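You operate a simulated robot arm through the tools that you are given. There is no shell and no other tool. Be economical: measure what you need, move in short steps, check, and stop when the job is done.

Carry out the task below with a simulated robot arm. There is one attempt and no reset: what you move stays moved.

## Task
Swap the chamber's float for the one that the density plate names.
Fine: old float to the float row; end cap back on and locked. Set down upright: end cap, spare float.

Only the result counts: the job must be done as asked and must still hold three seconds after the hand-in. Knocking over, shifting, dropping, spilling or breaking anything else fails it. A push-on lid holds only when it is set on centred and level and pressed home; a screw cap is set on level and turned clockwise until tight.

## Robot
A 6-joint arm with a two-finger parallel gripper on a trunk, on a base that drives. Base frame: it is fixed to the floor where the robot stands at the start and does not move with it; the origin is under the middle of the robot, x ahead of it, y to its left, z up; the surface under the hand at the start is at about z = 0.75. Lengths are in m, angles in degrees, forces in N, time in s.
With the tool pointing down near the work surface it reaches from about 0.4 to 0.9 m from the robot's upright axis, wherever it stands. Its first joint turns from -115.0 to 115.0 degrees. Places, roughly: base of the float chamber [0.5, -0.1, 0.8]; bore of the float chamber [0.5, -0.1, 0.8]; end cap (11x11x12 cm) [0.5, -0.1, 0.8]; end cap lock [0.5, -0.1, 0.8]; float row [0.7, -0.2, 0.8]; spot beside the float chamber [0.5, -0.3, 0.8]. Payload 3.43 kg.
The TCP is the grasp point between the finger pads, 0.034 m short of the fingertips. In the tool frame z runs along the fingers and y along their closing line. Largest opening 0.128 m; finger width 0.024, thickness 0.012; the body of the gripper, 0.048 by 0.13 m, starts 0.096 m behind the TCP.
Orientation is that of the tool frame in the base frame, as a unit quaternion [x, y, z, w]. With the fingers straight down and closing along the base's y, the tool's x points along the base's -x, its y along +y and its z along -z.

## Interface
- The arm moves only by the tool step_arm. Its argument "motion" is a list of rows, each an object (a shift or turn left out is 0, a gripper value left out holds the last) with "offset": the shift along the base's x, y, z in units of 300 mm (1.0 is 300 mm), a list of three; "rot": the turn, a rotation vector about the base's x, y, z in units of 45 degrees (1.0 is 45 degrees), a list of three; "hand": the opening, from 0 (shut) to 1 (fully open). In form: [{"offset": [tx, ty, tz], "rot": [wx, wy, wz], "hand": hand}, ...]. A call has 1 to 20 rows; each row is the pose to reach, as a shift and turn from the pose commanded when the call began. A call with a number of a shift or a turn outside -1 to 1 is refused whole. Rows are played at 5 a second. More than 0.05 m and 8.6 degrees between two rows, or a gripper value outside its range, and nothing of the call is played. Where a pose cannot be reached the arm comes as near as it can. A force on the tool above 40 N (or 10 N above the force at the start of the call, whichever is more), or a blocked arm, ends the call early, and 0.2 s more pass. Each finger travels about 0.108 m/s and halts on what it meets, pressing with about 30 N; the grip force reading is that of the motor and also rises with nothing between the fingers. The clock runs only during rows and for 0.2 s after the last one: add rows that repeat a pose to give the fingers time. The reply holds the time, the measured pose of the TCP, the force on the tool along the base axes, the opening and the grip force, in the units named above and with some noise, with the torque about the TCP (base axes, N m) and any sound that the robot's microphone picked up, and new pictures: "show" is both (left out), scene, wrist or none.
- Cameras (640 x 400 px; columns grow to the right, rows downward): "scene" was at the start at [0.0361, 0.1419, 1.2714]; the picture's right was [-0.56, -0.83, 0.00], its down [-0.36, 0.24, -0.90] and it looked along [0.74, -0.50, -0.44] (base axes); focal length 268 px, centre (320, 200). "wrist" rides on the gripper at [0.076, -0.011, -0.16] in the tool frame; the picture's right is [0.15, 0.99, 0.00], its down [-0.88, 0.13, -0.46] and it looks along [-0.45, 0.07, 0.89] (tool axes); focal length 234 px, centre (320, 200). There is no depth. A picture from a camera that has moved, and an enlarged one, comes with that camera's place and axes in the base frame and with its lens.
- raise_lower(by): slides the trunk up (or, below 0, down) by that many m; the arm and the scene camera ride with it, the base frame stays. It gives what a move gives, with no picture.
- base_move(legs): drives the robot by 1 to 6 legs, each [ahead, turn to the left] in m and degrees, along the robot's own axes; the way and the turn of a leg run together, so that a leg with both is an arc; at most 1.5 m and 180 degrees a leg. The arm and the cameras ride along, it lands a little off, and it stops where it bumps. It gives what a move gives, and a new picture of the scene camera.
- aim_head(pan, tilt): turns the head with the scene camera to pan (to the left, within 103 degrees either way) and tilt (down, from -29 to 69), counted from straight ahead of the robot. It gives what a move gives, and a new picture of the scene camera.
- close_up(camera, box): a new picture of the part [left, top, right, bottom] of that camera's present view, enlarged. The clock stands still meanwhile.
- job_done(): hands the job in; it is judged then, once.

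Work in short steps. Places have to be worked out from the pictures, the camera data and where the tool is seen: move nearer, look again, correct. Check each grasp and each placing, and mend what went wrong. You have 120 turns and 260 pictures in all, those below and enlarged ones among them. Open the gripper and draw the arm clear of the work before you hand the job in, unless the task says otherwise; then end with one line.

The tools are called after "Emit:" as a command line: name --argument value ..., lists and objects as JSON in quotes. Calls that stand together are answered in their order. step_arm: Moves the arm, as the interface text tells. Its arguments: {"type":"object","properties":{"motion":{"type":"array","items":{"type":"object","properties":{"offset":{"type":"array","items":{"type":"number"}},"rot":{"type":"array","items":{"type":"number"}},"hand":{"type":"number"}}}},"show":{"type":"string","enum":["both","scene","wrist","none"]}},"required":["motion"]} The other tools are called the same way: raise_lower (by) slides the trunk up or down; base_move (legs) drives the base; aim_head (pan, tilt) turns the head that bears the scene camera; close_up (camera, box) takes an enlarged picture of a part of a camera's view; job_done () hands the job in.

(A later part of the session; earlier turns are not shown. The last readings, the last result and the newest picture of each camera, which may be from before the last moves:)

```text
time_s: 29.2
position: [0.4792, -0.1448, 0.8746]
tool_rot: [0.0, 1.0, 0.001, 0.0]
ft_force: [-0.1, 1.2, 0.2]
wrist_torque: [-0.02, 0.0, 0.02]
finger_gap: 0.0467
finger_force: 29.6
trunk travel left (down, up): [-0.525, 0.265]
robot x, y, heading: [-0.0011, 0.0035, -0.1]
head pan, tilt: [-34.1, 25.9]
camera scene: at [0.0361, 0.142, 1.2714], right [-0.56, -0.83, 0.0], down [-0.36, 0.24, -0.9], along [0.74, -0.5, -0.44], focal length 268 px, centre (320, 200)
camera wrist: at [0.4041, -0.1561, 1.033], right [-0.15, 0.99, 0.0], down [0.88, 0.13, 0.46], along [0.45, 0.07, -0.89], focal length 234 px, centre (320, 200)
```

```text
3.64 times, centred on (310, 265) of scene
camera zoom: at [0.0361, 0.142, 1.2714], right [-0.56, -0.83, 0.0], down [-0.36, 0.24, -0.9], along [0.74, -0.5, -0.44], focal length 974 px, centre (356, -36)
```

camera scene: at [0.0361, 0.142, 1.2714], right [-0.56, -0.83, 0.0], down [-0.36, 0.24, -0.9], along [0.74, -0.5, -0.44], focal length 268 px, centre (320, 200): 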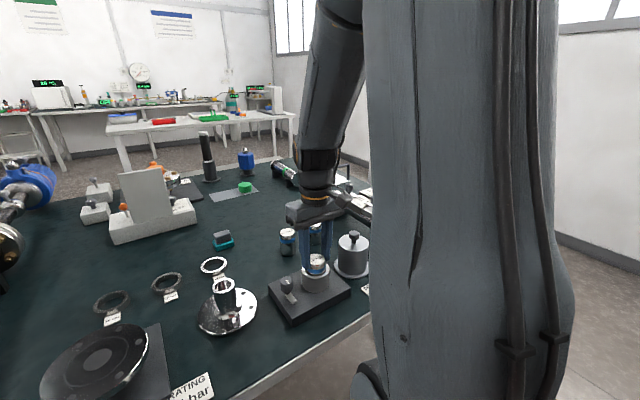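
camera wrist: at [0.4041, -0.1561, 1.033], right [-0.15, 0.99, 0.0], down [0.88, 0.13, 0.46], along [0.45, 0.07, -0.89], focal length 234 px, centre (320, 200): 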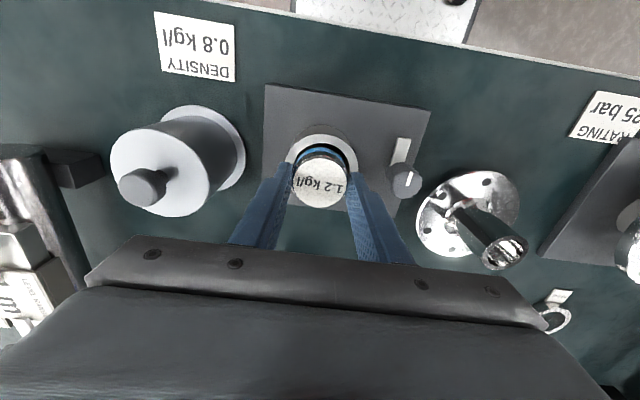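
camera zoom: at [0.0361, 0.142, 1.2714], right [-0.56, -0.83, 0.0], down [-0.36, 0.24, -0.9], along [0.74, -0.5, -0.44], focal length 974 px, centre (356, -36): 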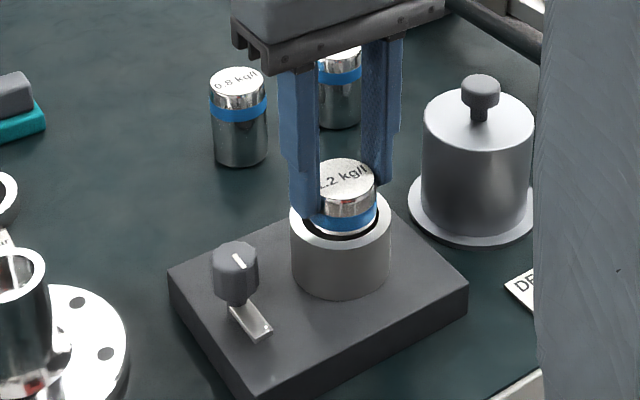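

Gripped with 46.7 mm between the pads. I lift it straight out of the bore.

Emit:
step_arm --motion '[{"offset": [0, 0, 0.04]}, {"offset": [0, 0, 0.1]}, {"offset": [0, 0, 0.18]}, {"offset": [0, 0, 0.27]}, {"offset": [0, 0, 0.36]}, {"offset": [0, 0, 0.46]}, {"offset": [0, 0, 0.56]}, {"offset": [0, 0, 0.56]}]'

Emit:
close_up --camera "scene" --box '[260, 150, 360, 310]'

Emit:
close_up --camera "wrist" --box '[220, 100, 420, 225]'

```text
time_s: 31.0
position: [0.4777, -0.1451, 1.0457]
tool_rot: [0.001, 1.0, 0.0, 0.001]
ft_force: [1.3, 0.4, -1.3]
wrist_torque: [0.02, 0.0, 0.01]
finger_gap: 0.0469
finger_force: 30.5
trunk travel left (down, up): [-0.525, 0.265]
robot x, y, heading: [-0.0027, 0.0046, 0.3]
head pan, tilt: [-34.1, 25.9]
camera scene: at [0.0361, 0.142, 1.2714], right [-0.56, -0.83, 0.0], down [-0.36, 0.24, -0.9], along [0.74, -0.5, -0.44], focal length 268 px, centre (320, 200)
camera wrist: at [0.4029, -0.156, 1.2038], right [-0.15, 0.99, 0.0], down [0.88, 0.13, 0.46], along [0.45, 0.07, -0.89], focal length 234 px, centre (320, 200)
```

scene: 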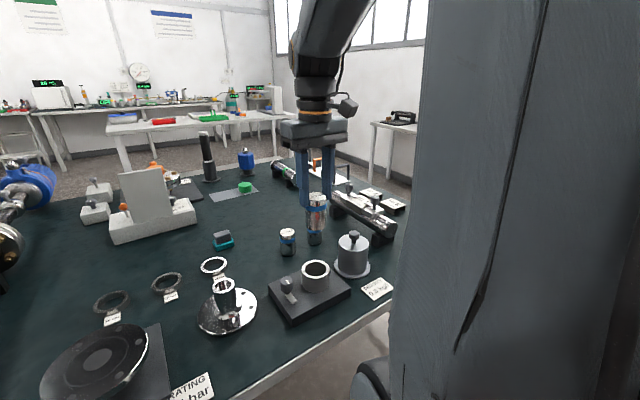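
wrist: 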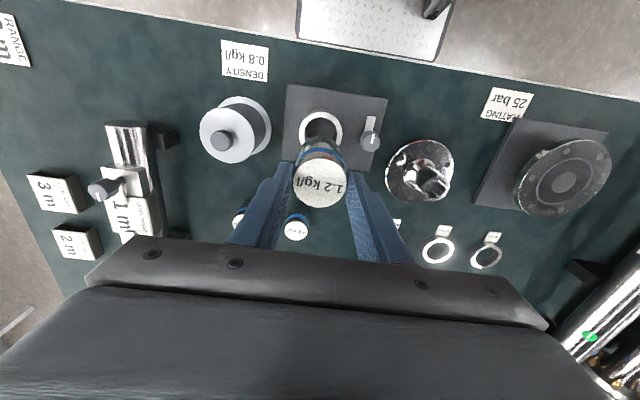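

```text
2.50 times, centred on (310, 230) of scene
camera zoom: at [0.0361, 0.142, 1.2714], right [-0.56, -0.83, 0.0], down [-0.36, 0.24, -0.9], along [0.74, -0.5, -0.44], focal length 669 px, centre (345, 125)
```

zoom: 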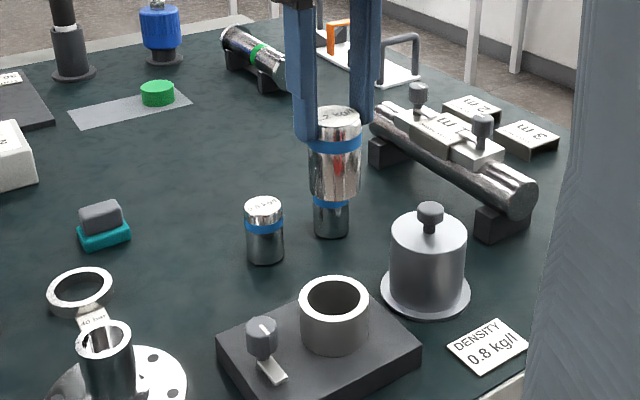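

```text
3.20 times, centred on (320, 162) of wrist
camera zoom: at [0.4029, -0.156, 1.2038], right [-0.15, 0.99, 0.0], down [0.88, 0.13, 0.46], along [0.45, 0.07, -0.89], focal length 749 px, centre (320, 320)
```

zoom: 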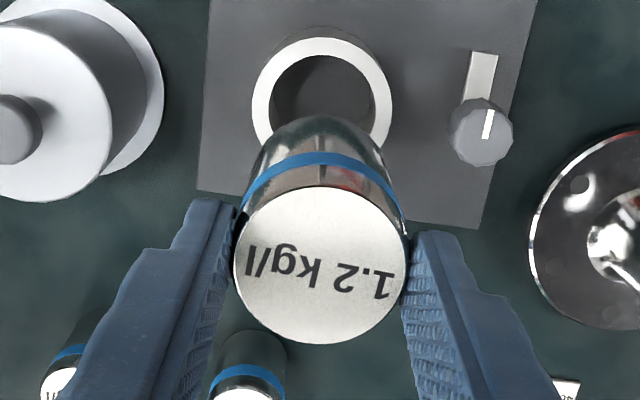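

The bore is free. I carry the old float to a temporary clear place in line with the row at (0.662, -0.066), later moving it to the 0.8 float's vacated place. I stop just above the table.

Emit:
step_arm --motion '[{"offset": [0.12, 0.05, 0]}, {"offset": [0.25, 0.11, 0]}, {"offset": [0.38, 0.17, 0]}, {"offset": [0.5, 0.22, 0]}, {"offset": [0.614, 0.264, 0]}, {"offset": [0.614, 0.264, -0.13]}, {"offset": [0.614, 0.264, -0.28]}, {"offset": [0.614, 0.264, -0.43]}, {"offset": [0.614, 0.264, -0.56]}, {"offset": [0.614, 0.264, -0.63]}, {"offset": [0.614, 0.264, -0.63]}]'

Emit:
close_up --camera "scene" --box '[230, 170, 370, 290]'

```text
time_s: 33.4
position: [0.6613, -0.0651, 0.8528]
tool_rot: [0.0, 1.0, 0.0, 0.001]
ft_force: [0.4, -0.3, -1.4]
wrist_torque: [-0.02, 0.02, -0.01]
finger_gap: 0.0466
finger_force: 30.0
trunk travel left (down, up): [-0.525, 0.265]
robot x, y, heading: [-0.0022, -0.0031, -0.2]
head pan, tilt: [-34.1, 25.9]
camera scene: at [0.0361, 0.1421, 1.2714], right [-0.56, -0.83, 0.0], down [-0.36, 0.24, -0.9], along [0.74, -0.5, -0.44], focal length 268 px, centre (320, 200)
camera wrist: at [0.5863, -0.0767, 1.0118], right [-0.15, 0.99, 0.0], down [0.88, 0.13, 0.46], along [0.45, 0.07, -0.89], focal length 234 px, centre (320, 200)
```

scene: 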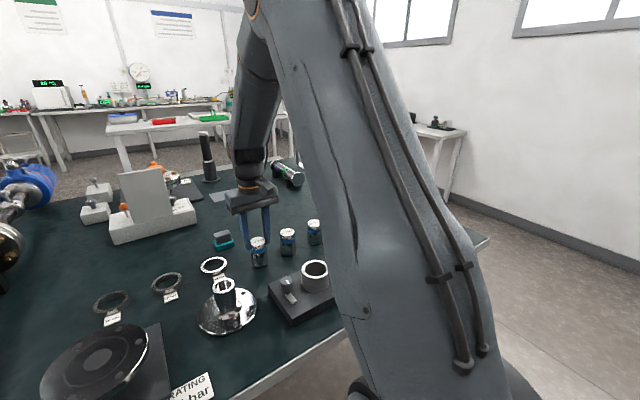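
wrist: 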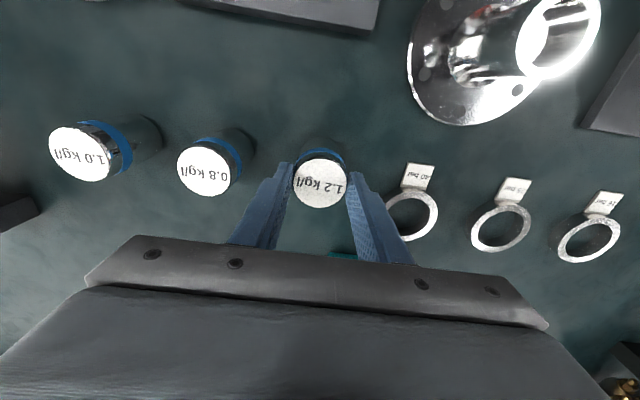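

```text
3.33 times, centred on (300, 230) of scene
camera zoom: at [0.0361, 0.1421, 1.2714], right [-0.56, -0.83, 0.0], down [-0.36, 0.24, -0.9], along [0.74, -0.5, -0.44], focal length 893 px, centre (387, 100)
```

zoom: 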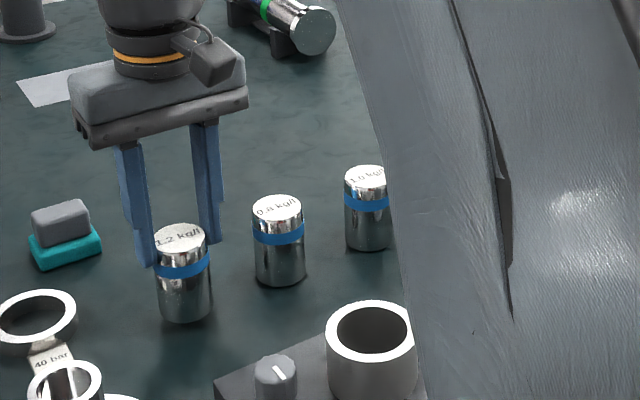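

This is the row's next place, evenly spaced. I lower slowly to contact.

Emit:
step_arm --motion '[{"offset": [0, 0, -0.015]}, {"offset": [0, 0, -0.03]}, {"offset": [0, 0, -0.04]}, {"offset": [0, 0, -0.05]}]' --show "none"

```text
time_s: 34.4
position: [0.6625, -0.066, 0.8416]
tool_rot: [0.0, 1.0, 0.0, 0.003]
ft_force: [-0.9, 1.8, 21.5]
wrist_torque: [0.34, -0.03, 0.09]
finger_gap: 0.0466
finger_force: 30.5
trunk travel left (down, up): [-0.525, 0.265]
robot x, y, heading: [-0.0006, 0.0, -0.1]
head pan, tilt: [-34.1, 25.9]
```

Contact at TCP z≈0.842. I relieve the pressure, release, and rise.

Emit:
step_arm --motion '[{"offset": [0, 0, 0.01]}, {"offset": [0, 0, 0.01], "hand": 0.45}, {"offset": [0, 0, 0.01], "hand": 0.55}, {"offset": [0, 0, 0.01], "hand": 0.55}, {"offset": [0, 0, 0.12]}, {"offset": [0, 0, 0.25]}, {"offset": [0, 0, 0.38]}, {"offset": [0, 0, 0.38]}]'

Emit:
close_up --camera "wrist" --box '[140, 120, 380, 270]'

```text
time_s: 36.2
position: [0.6626, -0.0667, 0.9541]
tool_rot: [0.0, 1.0, 0.0, 0.001]
ft_force: [0.2, 0.4, -0.1]
wrist_torque: [-0.04, 0.0, -0.01]
finger_gap: 0.0704
finger_force: 0.0
trunk travel left (down, up): [-0.525, 0.265]
robot x, y, heading: [0.0006, 0.0008, -0.1]
head pan, tilt: [-34.1, 25.9]
camera scene: at [0.0362, 0.1421, 1.2714], right [-0.56, -0.83, 0.0], down [-0.36, 0.24, -0.9], along [0.74, -0.5, -0.44], focal length 268 px, centre (320, 200)
camera wrist: at [0.587, -0.0778, 1.1128], right [-0.15, 0.99, 0.0], down [0.88, 0.13, 0.46], along [0.45, 0.07, -0.89], focal length 234 px, centre (320, 200)
```

scene: 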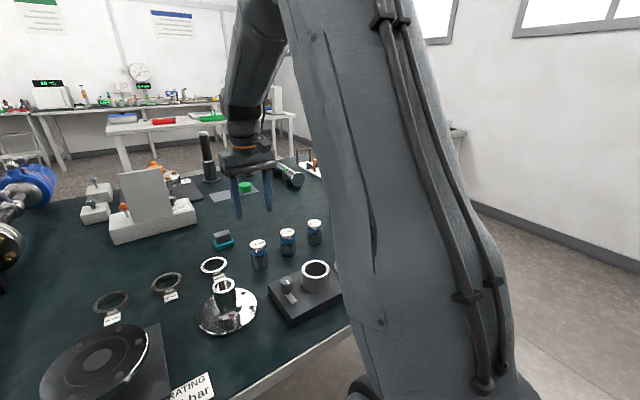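
wrist: 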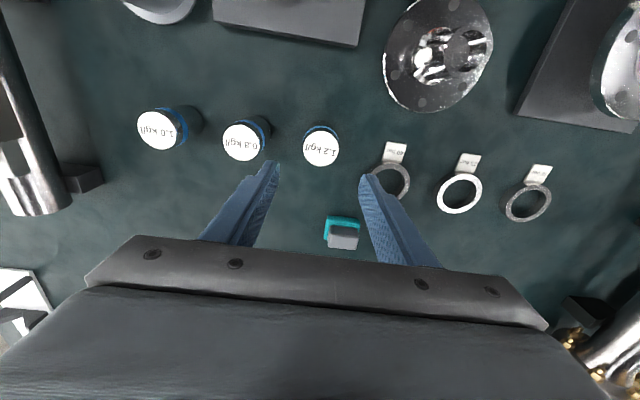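

```text
2.67 times, centred on (260, 195) of wrist
camera zoom: at [0.587, -0.0778, 1.1128], right [-0.15, 0.99, 0.0], down [0.88, 0.13, 0.46], along [0.45, 0.07, -0.89], focal length 624 px, centre (480, 213)
```

zoom: 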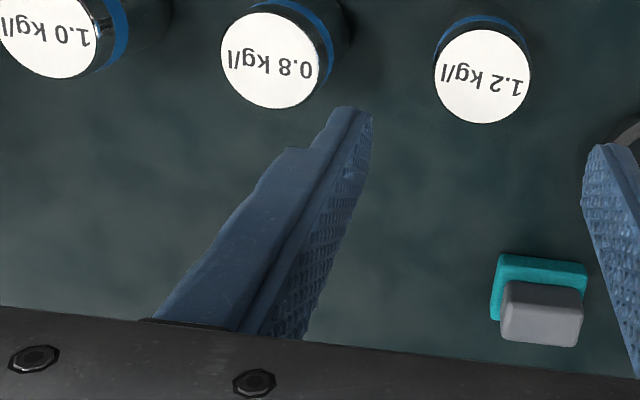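

The old float stands upright in the row. The 0.8 float is at about (0.668, -0.164). I move above it and descend to grip it at the same relative height.

Emit:
step_arm --motion '[{"offset": [0.006, -0.11, 0]}, {"offset": [0.012, -0.22, 0]}, {"offset": [0.018, -0.325, 0]}, {"offset": [0.018, -0.325, -0.12]}, {"offset": [0.018, -0.325, -0.24]}, {"offset": [0.018, -0.325, -0.3]}, {"offset": [0.018, -0.325, -0.3]}]' --show "wrist"

```text
time_s: 37.8
position: [0.6693, -0.1625, 0.8632]
tool_rot: [0.0, 1.0, 0.0, 0.001]
ft_force: [-0.4, 0.4, 0.6]
wrist_torque: [-0.03, -0.01, -0.01]
finger_gap: 0.0702
finger_force: 0.1
trunk travel left (down, up): [-0.525, 0.265]
robot x, y, heading: [-0.0025, 0.0002, 0.1]
head pan, tilt: [-34.1, 25.9]
camera wrist: at [0.5941, -0.1741, 1.0223], right [-0.15, 0.99, 0.0], down [0.88, 0.13, 0.46], along [0.45, 0.07, -0.89], focal length 234 px, centre (320, 200)
```

wrist: 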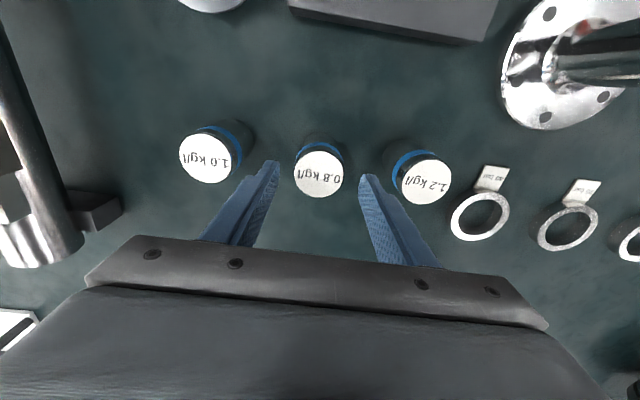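

Well centred. I descend the last 21 mm and close.

Emit:
step_arm --motion '[{"offset": [0, 0, -0.04]}, {"offset": [0, 0, -0.069]}, {"offset": [0, 0, -0.069], "hand": 0.4}, {"offset": [0, 0, -0.069], "hand": 0.25}, {"offset": [0, 0, -0.069], "hand": 0.25}, {"offset": [0, 0, -0.069], "hand": 0.25}]' --show "wrist"

```text
time_s: 39.2
position: [0.6694, -0.1635, 0.843]
tool_rot: [0.0, 1.0, 0.0, 0.001]
ft_force: [-1.0, 0.3, 0.7]
wrist_torque: [0.01, -0.02, 0.0]
finger_gap: 0.0467
finger_force: 30.3
trunk travel left (down, up): [-0.525, 0.265]
robot x, y, heading: [-0.0005, 0.0007, 0.1]
head pan, tilt: [-34.1, 25.9]
camera wrist: at [0.5944, -0.1748, 1.0022], right [-0.15, 0.99, 0.0], down [0.88, 0.13, 0.46], along [0.45, 0.07, -0.89], focal length 234 px, centre (320, 200)
```

wrist: 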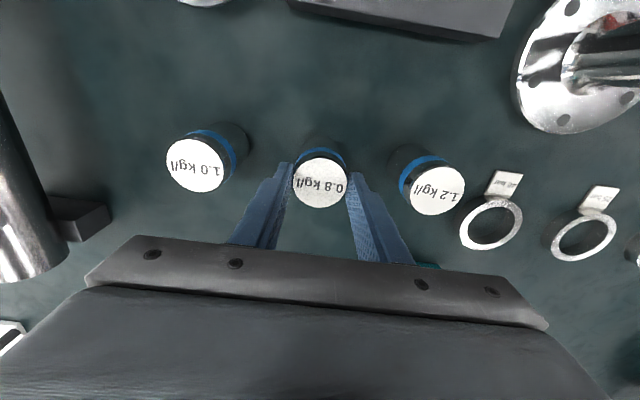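

Gripped like the first one. I lift it and carry it above the bore.

Emit:
step_arm --motion '[{"offset": [0, 0, 0.08]}, {"offset": [0, 0, 0.2]}, {"offset": [0, 0, 0.34]}, {"offset": [0, 0, 0.48]}, {"offset": [0, 0, 0.58]}, {"offset": [-0.13, 0.013, 0.58]}, {"offset": [-0.26, 0.026, 0.58]}, {"offset": [-0.39, 0.038, 0.58]}, {"offset": [-0.52, 0.05, 0.58]}, {"offset": [-0.636, 0.062, 0.58]}, {"offset": [-0.636, 0.062, 0.45]}, {"offset": [-0.636, 0.062, 0.38]}, {"offset": [-0.636, 0.062, 0.38]}]'

Emit:
close_up --camera "wrist" --box '[240, 90, 400, 215]'

Emit:
close_up --camera "scene" --box '[260, 190, 370, 310]'

```text
time_s: 42.0
position: [0.4783, -0.1451, 0.9575]
tool_rot: [0.0, 1.0, 0.0, 0.001]
ft_force: [0.3, 0.6, -1.4]
wrist_torque: [0.01, -0.01, -0.01]
finger_gap: 0.0468
finger_force: 29.9
trunk travel left (down, up): [-0.525, 0.265]
robot x, y, heading: [-0.0019, 0.0018, -0.1]
head pan, tilt: [-34.1, 25.9]
camera scene: at [0.036, 0.1421, 1.2714], right [-0.56, -0.83, 0.0], down [-0.36, 0.24, -0.9], along [0.74, -0.5, -0.44], focal length 268 px, centre (320, 200)
camera wrist: at [0.4026, -0.1557, 1.1162], right [-0.15, 0.99, 0.0], down [0.88, 0.13, 0.46], along [0.45, 0.07, -0.89], focal length 234 px, centre (320, 200)
```

scene: 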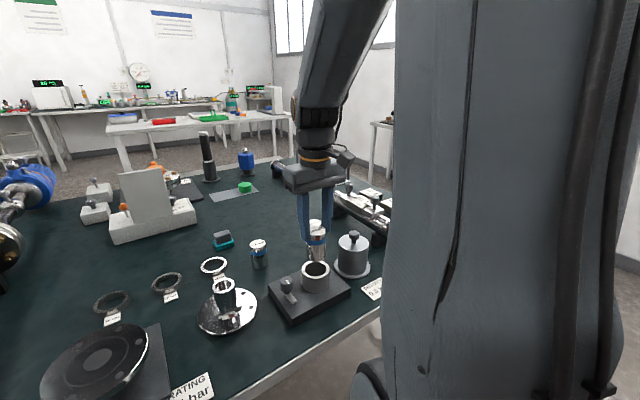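
wrist: 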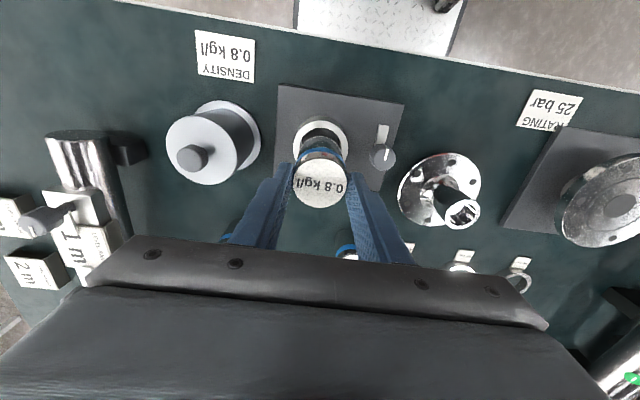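

```text
3.20 times, centred on (320, 152) of wrist
camera zoom: at [0.4026, -0.1557, 1.1162], right [-0.15, 0.99, 0.0], down [0.88, 0.13, 0.46], along [0.45, 0.07, -0.89], focal length 749 px, centre (320, 352)
```

zoom: 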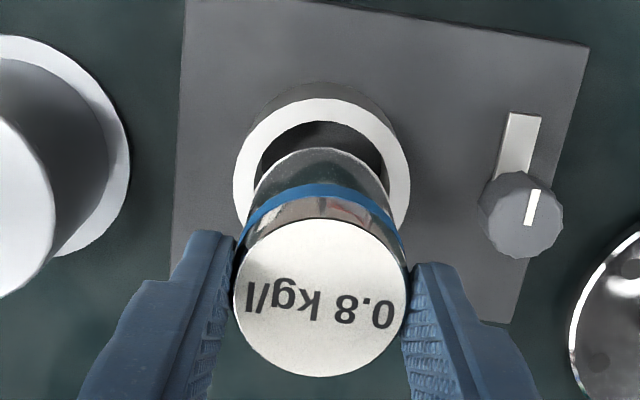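

```text
3.33 times, centred on (315, 250) of scene
camera zoom: at [0.036, 0.1421, 1.2714], right [-0.56, -0.83, 0.0], down [-0.36, 0.24, -0.9], along [0.74, -0.5, -0.44], focal length 893 px, centre (337, 33)
```

zoom: 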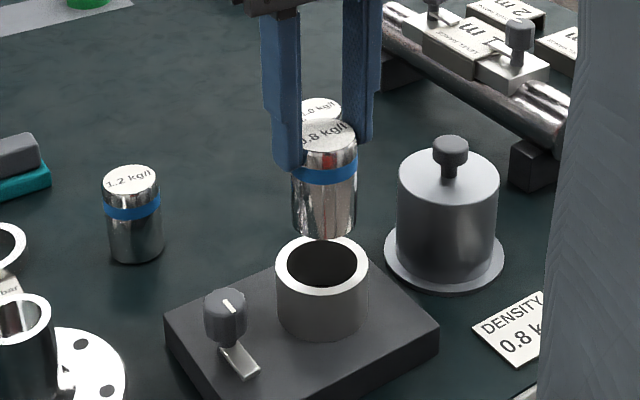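

Aligned over the bore. I insert slowly, first to about half depth to check the force.

Emit:
step_arm --motion '[{"offset": [0.002, 0, -0.05]}, {"offset": [0.002, 0, -0.09]}, {"offset": [0.002, 0, -0.12]}, {"offset": [0.002, 0, -0.15]}, {"offset": [0.002, 0, -0.15]}]' --show "none"

```text
time_s: 43.2
position: [0.4794, -0.1454, 0.9131]
tool_rot: [0.0, 1.0, 0.0, 0.001]
ft_force: [0.1, -0.8, 0.0]
wrist_torque: [0.0, -0.03, -0.03]
finger_gap: 0.0466
finger_force: 29.7
trunk travel left (down, up): [-0.525, 0.265]
robot x, y, heading: [0.0042, 0.0005, 0.2]
head pan, tilt: [-34.1, 25.9]
```

It is entering freely, so I continue to the seat at TCP z≈0.875.

Emit:
step_arm --motion '[{"offset": [0, 0, -0.04]}, {"offset": [0, 0, -0.08]}, {"offset": [0, 0, -0.11]}, {"offset": [0, 0, -0.12]}, {"offset": [0, 0, -0.128]}, {"offset": [0, 0, -0.134]}]'

Emit:
close_up --camera "scene" --box '[260, 190, 370, 310]'

```text
time_s: 44.6
position: [0.478, -0.1453, 0.8745]
tool_rot: [0.001, 1.0, 0.0, 0.002]
ft_force: [-2.5, 2.0, 20.4]
wrist_torque: [0.31, 0.41, 0.03]
finger_gap: 0.0468
finger_force: 30.3
trunk travel left (down, up): [-0.525, 0.265]
robot x, y, heading: [-0.001, 0.0006, 0.1]
head pan, tilt: [-34.1, 25.9]
camera scene: at [0.0354, 0.1423, 1.2716], right [-0.56, -0.83, 0.0], down [-0.36, 0.24, -0.9], along [0.74, -0.5, -0.44], focal length 268 px, centre (320, 200)
camera wrist: at [0.4028, -0.1564, 1.0319], right [-0.15, 0.99, 0.0], down [0.88, 0.13, 0.46], along [0.45, 0.07, -0.89], focal length 234 px, centre (320, 200)
```

scene: 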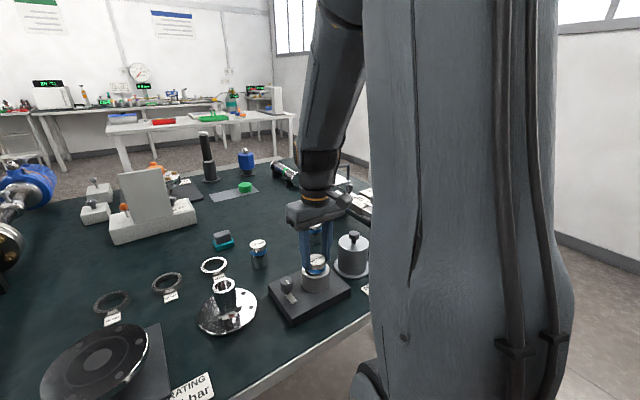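
wrist: 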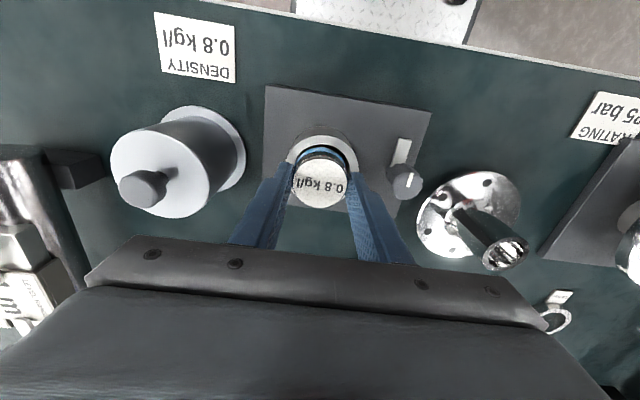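

```text
3.33 times, centred on (315, 250) of scene
camera zoom: at [0.0354, 0.1423, 1.2716], right [-0.56, -0.83, 0.0], down [-0.36, 0.24, -0.9], along [0.74, -0.5, -0.44], focal length 893 px, centre (337, 33)
```

zoom: 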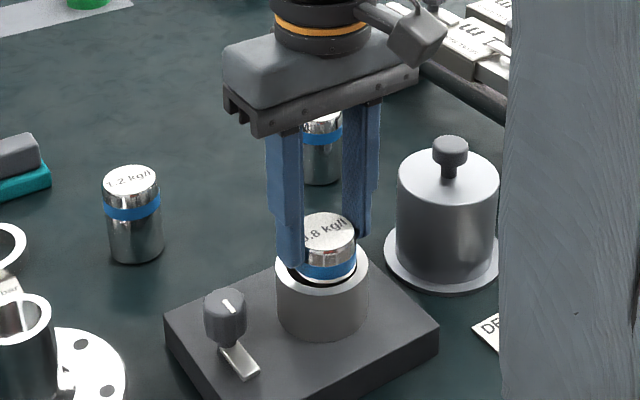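

Seated at the same height as the old one. I release and rise.

Emit:
step_arm --motion '[{"offset": [0.002, 0, 0.008]}, {"offset": [0.002, 0, 0.008], "hand": 0.45}, {"offset": [0.002, 0, 0.008], "hand": 0.55}, {"offset": [0.002, 0, 0.008], "hand": 0.55}, {"offset": [0.002, 0, 0.12]}, {"offset": [0.002, 0, 0.25]}, {"offset": [0.002, 0, 0.4]}, {"offset": [0.002, 0, 0.5]}, {"offset": [0.002, 0, 0.5]}]'

Emit:
close_up --camera "scene" --box '[240, 200, 380, 320]'

```text
time_s: 46.6
position: [0.4793, -0.145, 1.0237]
tool_rot: [-0.001, 1.0, 0.0, 0.001]
ft_force: [-0.7, -0.2, -0.4]
wrist_torque: [-0.01, 0.02, -0.01]
finger_gap: 0.0704
finger_force: 0.0
trunk travel left (down, up): [-0.525, 0.265]
robot x, y, heading: [0.0014, 0.0016, 0.1]
head pan, tilt: [-34.1, 25.9]
camera scene: at [0.0361, 0.142, 1.2714], right [-0.56, -0.83, 0.0], down [-0.36, 0.24, -0.9], along [0.74, -0.5, -0.44], focal length 268 px, centre (320, 200)
camera wrist: at [0.4046, -0.1565, 1.1825], right [-0.15, 0.99, 0.0], down [0.88, 0.13, 0.46], along [0.45, 0.07, -0.89], focal length 234 px, centre (320, 200)
```

scene: 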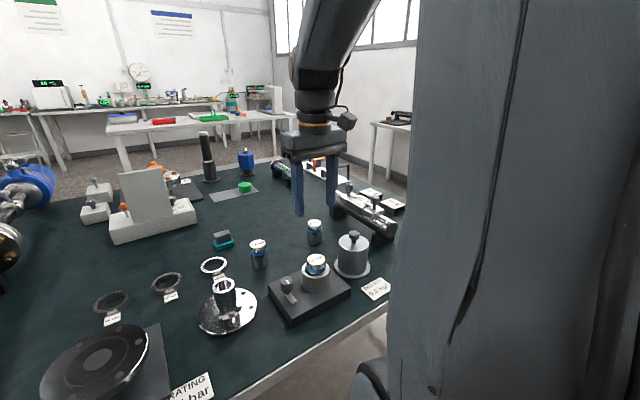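
wrist: 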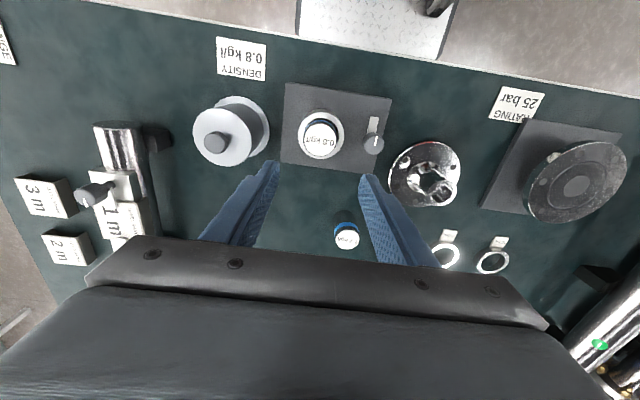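

```text
3.33 times, centred on (310, 260) of scene
camera zoom: at [0.0361, 0.142, 1.2714], right [-0.56, -0.83, 0.0], down [-0.36, 0.24, -0.9], along [0.74, -0.5, -0.44], focal length 893 px, centre (353, 0)
```

zoom: 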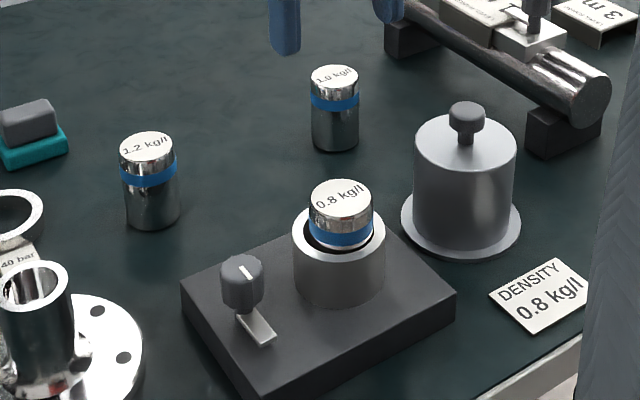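

The 0.8 float is in the chamber. Now I go back to the cap, placed at TCP (0.4995, -0.287, 0.843), and grip it the same way.

Emit:
step_arm --motion '[{"offset": [0.02, -0.12, 0], "hand": 0.85}, {"offset": [0.04, -0.24, 0]}, {"offset": [0.06, -0.36, 0]}, {"offset": [0.068, -0.473, 0]}, {"offset": [0.068, -0.473, -0.13]}, {"offset": [0.068, -0.473, -0.26]}, {"offset": [0.068, -0.473, -0.39]}, {"offset": [0.068, -0.473, -0.5]}, {"offset": [0.068, -0.473, -0.598]}, {"offset": [0.068, -0.473, -0.598]}, {"offset": [0.068, -0.473, -0.598], "hand": 0.7}, {"offset": [0.068, -0.473, -0.598], "hand": 0.55}, {"offset": [0.068, -0.473, -0.598], "hand": 0.55}, {"offset": [0.068, -0.473, -0.598], "hand": 0.55}]'

```text
time_s: 49.6
position: [0.5002, -0.2858, 0.8417]
tool_rot: [0.0, 1.0, 0.0, 0.001]
ft_force: [-0.2, 0.7, -0.1]
wrist_torque: [-0.04, -0.03, -0.03]
finger_gap: 0.0874
finger_force: 30.2
trunk travel left (down, up): [-0.525, 0.265]
robot x, y, heading: [-0.0004, 0.0025, 0.2]
head pan, tilt: [-34.1, 25.9]
camera scene: at [0.0361, 0.142, 1.2714], right [-0.56, -0.83, 0.0], down [-0.36, 0.24, -0.9], along [0.74, -0.5, -0.44], focal length 268 px, centre (320, 200)
camera wrist: at [0.4246, -0.2975, 1.0008], right [-0.15, 0.99, 0.0], down [0.88, 0.13, 0.46], along [0.45, 0.07, -0.89], focal length 234 px, centre (320, 200)
```

scene: 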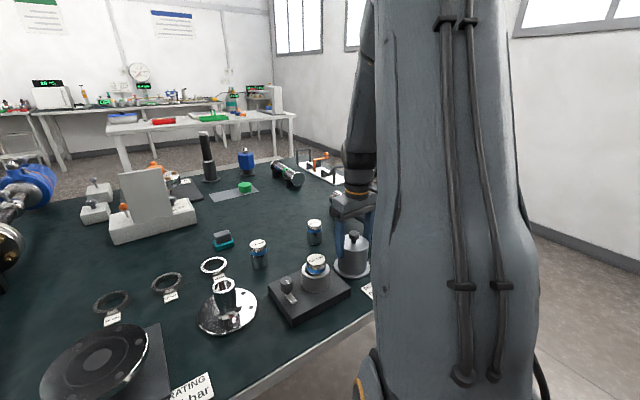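
wrist: 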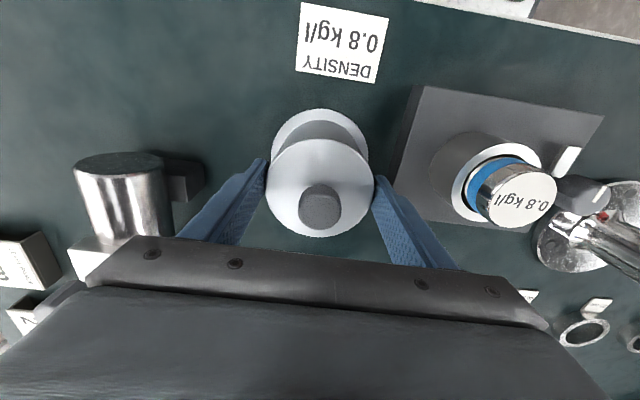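

Gripped. I lift it and carry it over the chamber to z≈0.985.

Emit:
step_arm --motion '[{"offset": [0, 0, 0.06]}, {"offset": [0, 0, 0.17]}, {"offset": [0, 0, 0.3]}, {"offset": [0, 0, 0.43]}, {"offset": [0, 0, 0.56]}, {"offset": [0, 0, 0.63]}, {"offset": [-0.02, 0.12, 0.63]}, {"offset": [-0.04, 0.24, 0.63]}, {"offset": [-0.06, 0.36, 0.63]}, {"offset": [-0.068, 0.468, 0.63]}, {"offset": [-0.068, 0.468, 0.55]}, {"offset": [-0.068, 0.468, 0.47]}, {"offset": [-0.068, 0.468, 0.47]}]'

Emit:
close_up --camera "scene" --box '[260, 170, 370, 310]'

```text
time_s: 52.4
position: [0.4811, -0.1456, 0.9849]
tool_rot: [0.001, 1.0, 0.0, 0.001]
ft_force: [0.1, -0.5, -2.3]
wrist_torque: [0.03, -0.03, -0.02]
finger_gap: 0.0873
finger_force: 30.1
trunk travel left (down, up): [-0.525, 0.265]
robot x, y, heading: [-0.0014, -0.0007, 0.0]
head pan, tilt: [-34.1, 25.9]
camera scene: at [0.036, 0.142, 1.2714], right [-0.56, -0.83, 0.0], down [-0.36, 0.24, -0.9], along [0.74, -0.5, -0.44], focal length 268 px, centre (320, 200)
camera wrist: at [0.4048, -0.1574, 1.1429], right [-0.15, 0.99, 0.0], down [0.88, 0.13, 0.46], along [0.45, 0.07, -0.89], focal length 234 px, centre (320, 200)
```

scene: 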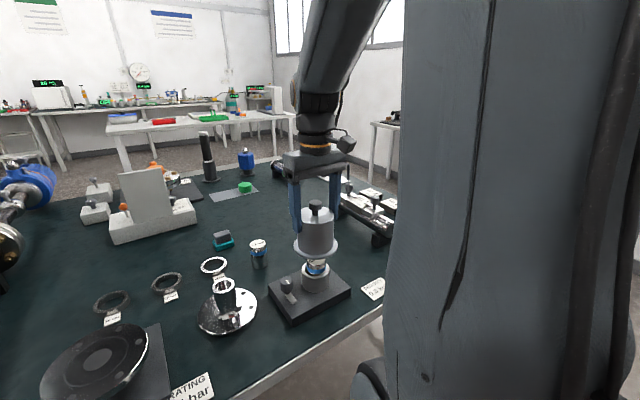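
wrist: 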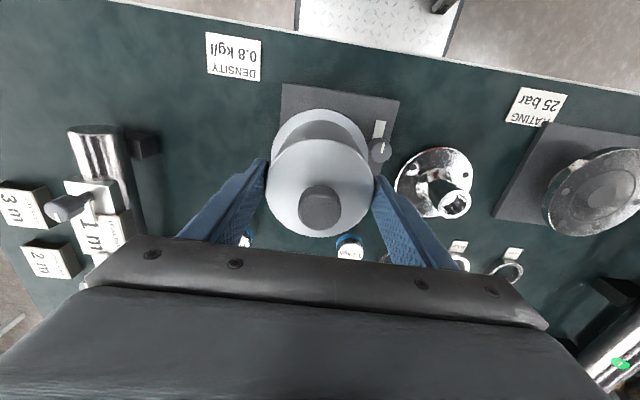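

```text
2.86 times, centred on (315, 240) of scene
camera zoom: at [0.036, 0.142, 1.2714], right [-0.56, -0.83, 0.0], down [-0.36, 0.24, -0.9], along [0.74, -0.5, -0.44], focal length 765 px, centre (334, 86)
```

zoom: 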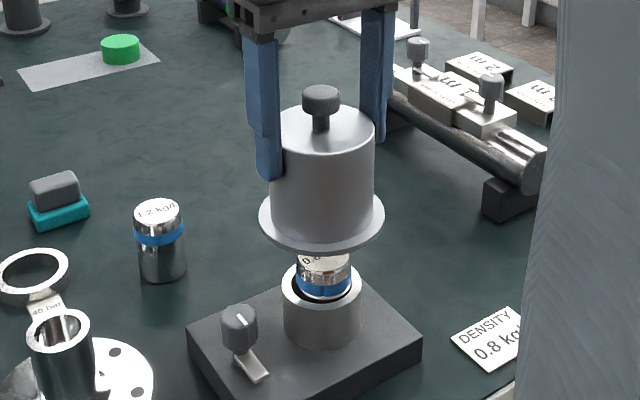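

Aligned. I lower over the float and tube, stopping at z≈0.90 to check the forces.

Emit:
step_arm --motion '[{"offset": [-0.003, 0, -0.06]}, {"offset": [-0.003, 0, -0.12]}, {"offset": [-0.003, 0, -0.17]}, {"offset": [-0.003, 0, -0.21]}, {"offset": [-0.003, 0, -0.25]}, {"offset": [-0.003, 0, -0.283]}, {"offset": [-0.003, 0, -0.283]}]' --show "none"

```text
time_s: 54.0
position: [0.4781, -0.1476, 0.8976]
tool_rot: [0.0, 1.0, 0.0, 0.001]
ft_force: [0.0, 0.2, -2.6]
wrist_torque: [0.03, 0.01, 0.01]
finger_gap: 0.0875
finger_force: 30.2
trunk travel left (down, up): [-0.525, 0.265]
robot x, y, heading: [-0.0, 0.0002, -0.1]
head pan, tilt: [-34.1, 25.9]
```

No contact, so I continue down to the seat and press lightly.

Emit:
step_arm --motion '[{"offset": [0, 0, -0.04]}, {"offset": [0, 0, -0.07]}, {"offset": [0, 0, -0.08]}, {"offset": [0, 0, -0.09]}, {"offset": [0, 0, -0.1]}]' --show "wrist"

Emit:
close_up --camera "scene" --box '[260, 210, 370, 330]'

```text
time_s: 55.2
position: [0.4781, -0.1459, 0.8713]
tool_rot: [0.0, 1.0, -0.001, 0.002]
ft_force: [-3.7, -2.4, 22.0]
wrist_torque: [0.28, 0.22, 0.12]
finger_gap: 0.0875
finger_force: 30.1
trunk travel left (down, up): [-0.525, 0.265]
robot x, y, heading: [-0.0023, -0.0004, 0.0]
head pan, tilt: [-34.1, 25.9]
camera wrist: at [0.4031, -0.1575, 1.0289], right [-0.15, 0.99, 0.0], down [0.88, 0.13, 0.46], along [0.45, 0.07, -0.89], focal length 234 px, centre (320, 200)
```

wrist: 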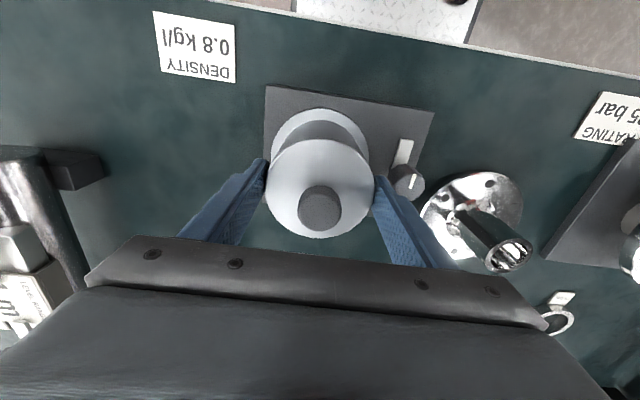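

```text
3.33 times, centred on (315, 270) of scene
camera zoom: at [0.0353, 0.1421, 1.2716], right [-0.56, -0.83, 0.0], down [-0.36, 0.24, -0.9], along [0.74, -0.51, -0.44], focal length 893 px, centre (337, -33)
```

zoom: 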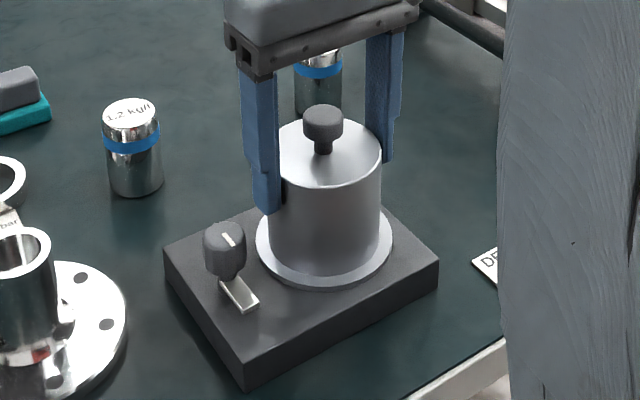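

Seated level on the base. I release and rise clear.

Emit:
step_arm --motion '[{"offset": [0, 0, 0.008]}, {"offset": [0, 0, 0.008], "hand": 0.75}, {"offset": [0, 0, 0.008], "hand": 0.82}, {"offset": [0, 0, 0.008], "hand": 0.82}, {"offset": [0, 0, 0.1]}, {"offset": [0, 0, 0.22]}, {"offset": [0, 0, 0.35]}, {"offset": [0, 0, 0.48]}, {"offset": [0, 0, 0.48]}]'

Emit:
close_up --camera "wrist" --box '[260, 70, 420, 170]'

```text
time_s: 57.2
position: [0.4764, -0.1468, 1.0124]
tool_rot: [0.0, 1.0, -0.001, 0.002]
ft_force: [-0.5, 0.1, 0.2]
wrist_torque: [-0.02, 0.02, 0.01]
finger_gap: 0.1049
finger_force: 0.0
trunk travel left (down, up): [-0.525, 0.265]
robot x, y, heading: [0.0012, 0.0016, -0.2]
head pan, tilt: [-34.1, 25.9]
camera scene: at [0.0361, 0.142, 1.2714], right [-0.56, -0.83, 0.0], down [-0.36, 0.24, -0.9], along [0.74, -0.5, -0.44], focal length 268 px, centre (320, 200)
camera wrist: at [0.402, -0.1577, 1.172], right [-0.15, 0.99, 0.0], down [0.88, 0.13, 0.46], along [0.45, 0.07, -0.89], focal length 234 px, centre (320, 200)
```

scene: 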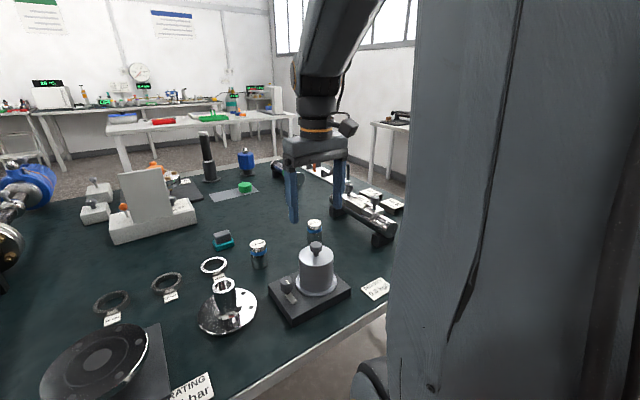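
wrist: 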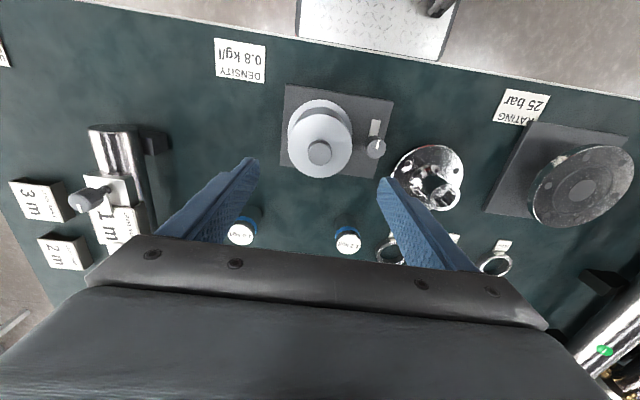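

```text
4.00 times, centred on (340, 120) of wrist
camera zoom: at [0.402, -0.1577, 1.172], right [-0.15, 0.99, 0.0], down [0.88, 0.13, 0.46], along [0.45, 0.07, -0.89], focal length 937 px, centre (240, 520)
```

zoom: 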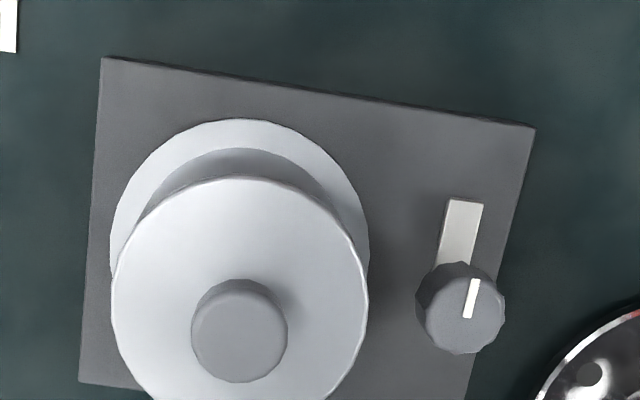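

The cap is seated and the pawl still points away. I go to the lock knob at (0.478, -0.063) with a narrow opening and pause above it.

Emit:
step_arm --motion '[{"offset": [0.002, 0.1, 0], "hand": 0.32}, {"offset": [0.003, 0.2, 0]}, {"offset": [0.003, 0.278, 0]}, {"offset": [0.003, 0.278, -0.1]}, {"offset": [0.003, 0.278, -0.22]}, {"offset": [0.003, 0.278, -0.36]}, {"offset": [0.003, 0.278, -0.42]}, {"offset": [0.003, 0.278, -0.42]}]' --show "wrist"

Emit:
close_up --camera "wrist" --box '[220, 90, 420, 215]'

```text
time_s: 59.0
position: [0.4797, -0.0645, 0.8863]
tool_rot: [0.0, 1.0, 0.001, 0.001]
ft_force: [0.1, -0.1, -0.9]
wrist_torque: [0.01, -0.02, -0.02]
finger_gap: 0.0411
finger_force: 0.0
trunk travel left (down, up): [-0.525, 0.265]
robot x, y, heading: [-0.0002, -0.0029, -0.2]
head pan, tilt: [-34.1, 25.9]
camera wrist: at [0.4038, -0.0745, 1.0458], right [-0.15, 0.99, 0.0], down [0.88, 0.13, 0.46], along [0.45, 0.07, -0.89], focal length 234 px, centre (320, 200)
```

wrist: 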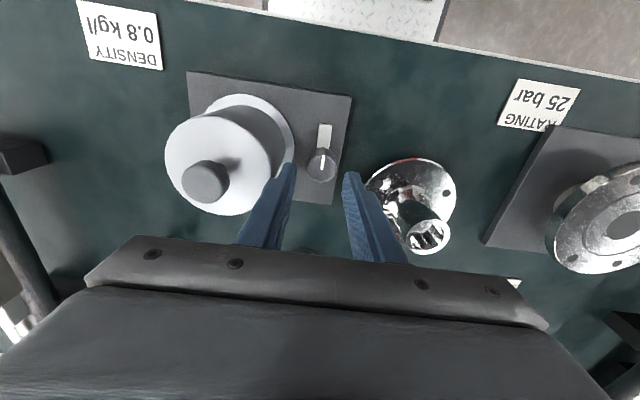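

```text
3.20 times, centred on (320, 152) of wrist
camera zoom: at [0.4038, -0.0745, 1.0458], right [-0.15, 0.99, 0.0], down [0.88, 0.13, 0.46], along [0.45, 0.07, -0.89], focal length 749 px, centre (320, 352)
```

zoom: 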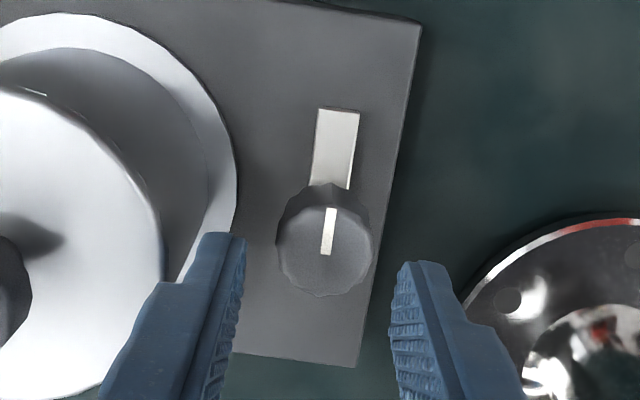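

Centred between the fingers. I descend and close on the knob.

Emit:
step_arm --motion '[{"offset": [-0.003, 0.003, -0.05]}, {"offset": [-0.003, 0.003, -0.1]}, {"offset": [-0.003, 0.003, -0.137]}, {"offset": [-0.003, 0.003, -0.137], "hand": 0.1}, {"offset": [-0.003, 0.003, -0.137], "hand": 0.1}, {"offset": [-0.003, 0.003, -0.137], "hand": 0.1}]' --show "wrist"

```text
time_s: 60.4
position: [0.4788, -0.0615, 0.8452]
tool_rot: [0.0, 1.0, 0.0, 0.001]
ft_force: [0.1, 0.2, -0.3]
wrist_torque: [0.36, -0.3, -0.01]
finger_gap: 0.0297
finger_force: 45.2
trunk travel left (down, up): [-0.525, 0.265]
robot x, y, heading: [0.0003, 0.0013, -0.1]
head pan, tilt: [-34.1, 25.9]
camera wrist: at [0.4034, -0.0729, 1.0045], right [-0.15, 0.99, 0.0], down [0.88, 0.13, 0.46], along [0.45, 0.07, -0.89], focal length 234 px, centre (320, 200)
```

wrist: 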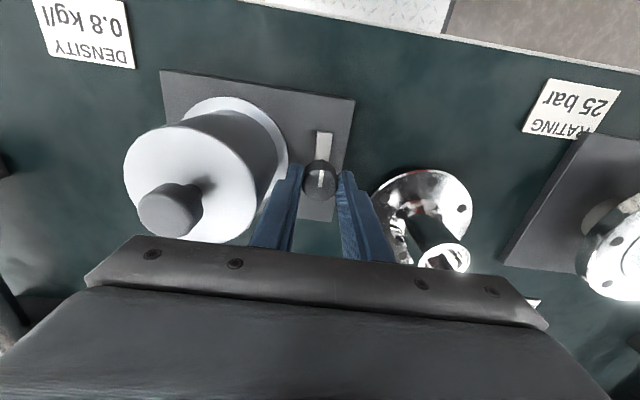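

Gripped without side force. I turn counter-clockwise 45°.

Emit:
step_arm --motion '[{"rot": [0, 0, 0.15]}, {"rot": [0, 0, 0.3]}, {"rot": [0, 0, 0.45]}, {"rot": [0, 0, 0.6]}, {"rot": [0, 0, 0.75]}, {"rot": [0, 0, 0.9]}, {"rot": [0, 0, 1.0]}, {"rot": [0, 0, 1.0]}]' --show "wrist"

```text
time_s: 62.2
position: [0.4797, -0.0624, 0.8447]
tool_rot: [-0.384, 0.923, 0.001, 0.002]
ft_force: [5.7, -12.2, 2.6]
wrist_torque: [-0.05, 0.05, -0.02]
finger_gap: 0.0294
finger_force: 45.5
trunk travel left (down, up): [-0.525, 0.265]
robot x, y, heading: [0.0021, 0.0013, 0.2]
head pan, tilt: [-34.1, 25.9]
camera wrist: at [0.4338, -0.124, 1.0045], right [-0.8, 0.6, 0.0], down [0.53, 0.71, 0.46], along [0.27, 0.37, -0.89], focal length 234 px, centre (320, 200)
```

wrist: 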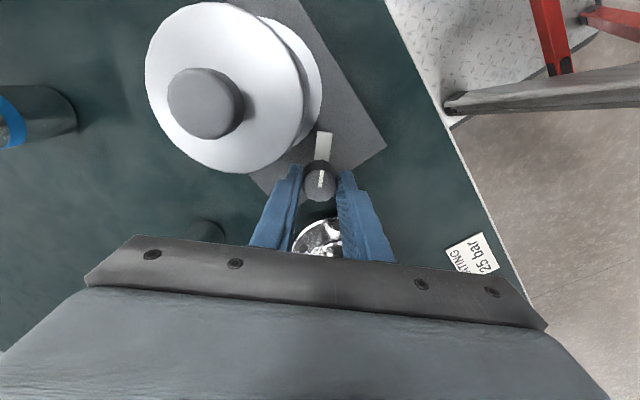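

The knob follows the tool. I turn the second 45°.

Emit:
step_arm --motion '[{"offset": [0, -0.002, 0], "rot": [0, 0, 0.15]}, {"offset": [0, -0.002, 0], "rot": [0, 0, 0.3]}, {"offset": [0, -0.002, 0], "rot": [0, 0, 0.45]}, {"offset": [0, -0.002, 0], "rot": [0, 0, 0.6]}, {"offset": [0, -0.002, 0], "rot": [0, 0, 0.75]}, {"offset": [0, -0.002, 0], "rot": [0, 0, 0.9]}, {"offset": [0, -0.002, 0], "rot": [0, 0, 1.0]}, {"offset": [0, -0.002, 0], "rot": [0, 0, 1.0]}]' --show "wrist"

Emit:
close_up --camera "wrist" --box '[240, 100, 400, 210]'

```text
time_s: 64.0
position: [0.4792, -0.0615, 0.8455]
tool_rot: [0.708, -0.706, 0.0, -0.001]
ft_force: [19.2, -3.7, 2.4]
wrist_torque: [0.25, -0.18, -0.44]
finger_gap: 0.0296
finger_force: 44.9
trunk travel left (down, up): [-0.525, 0.265]
robot x, y, heading: [-0.0026, 0.0013, 0.1]
head pan, tilt: [-34.1, 25.9]
camera wrist: at [0.4914, -0.1386, 1.0046], right [-0.99, -0.15, 0.0], down [-0.13, 0.88, 0.46], along [-0.07, 0.45, -0.89], focal length 234 px, centre (320, 200)
```

wrist: 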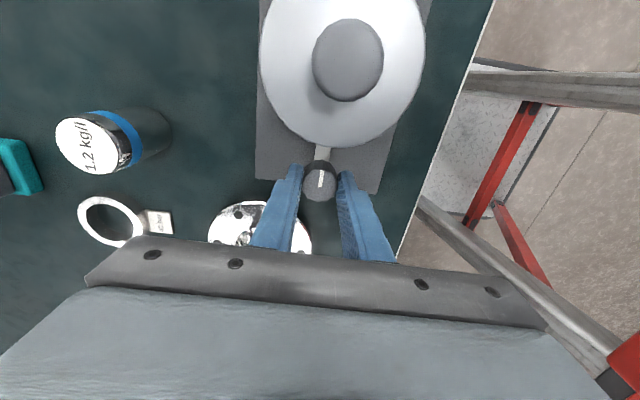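

```text
3.64 times, centred on (320, 155) of wrist
camera zoom: at [0.4914, -0.1386, 1.0046], right [-0.99, -0.15, 0.0], down [-0.13, 0.88, 0.46], along [-0.07, 0.45, -0.89], focal length 852 px, centre (320, 364)
```

zoom: 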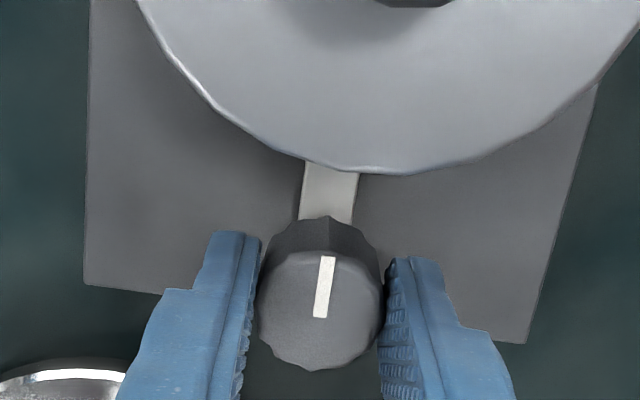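

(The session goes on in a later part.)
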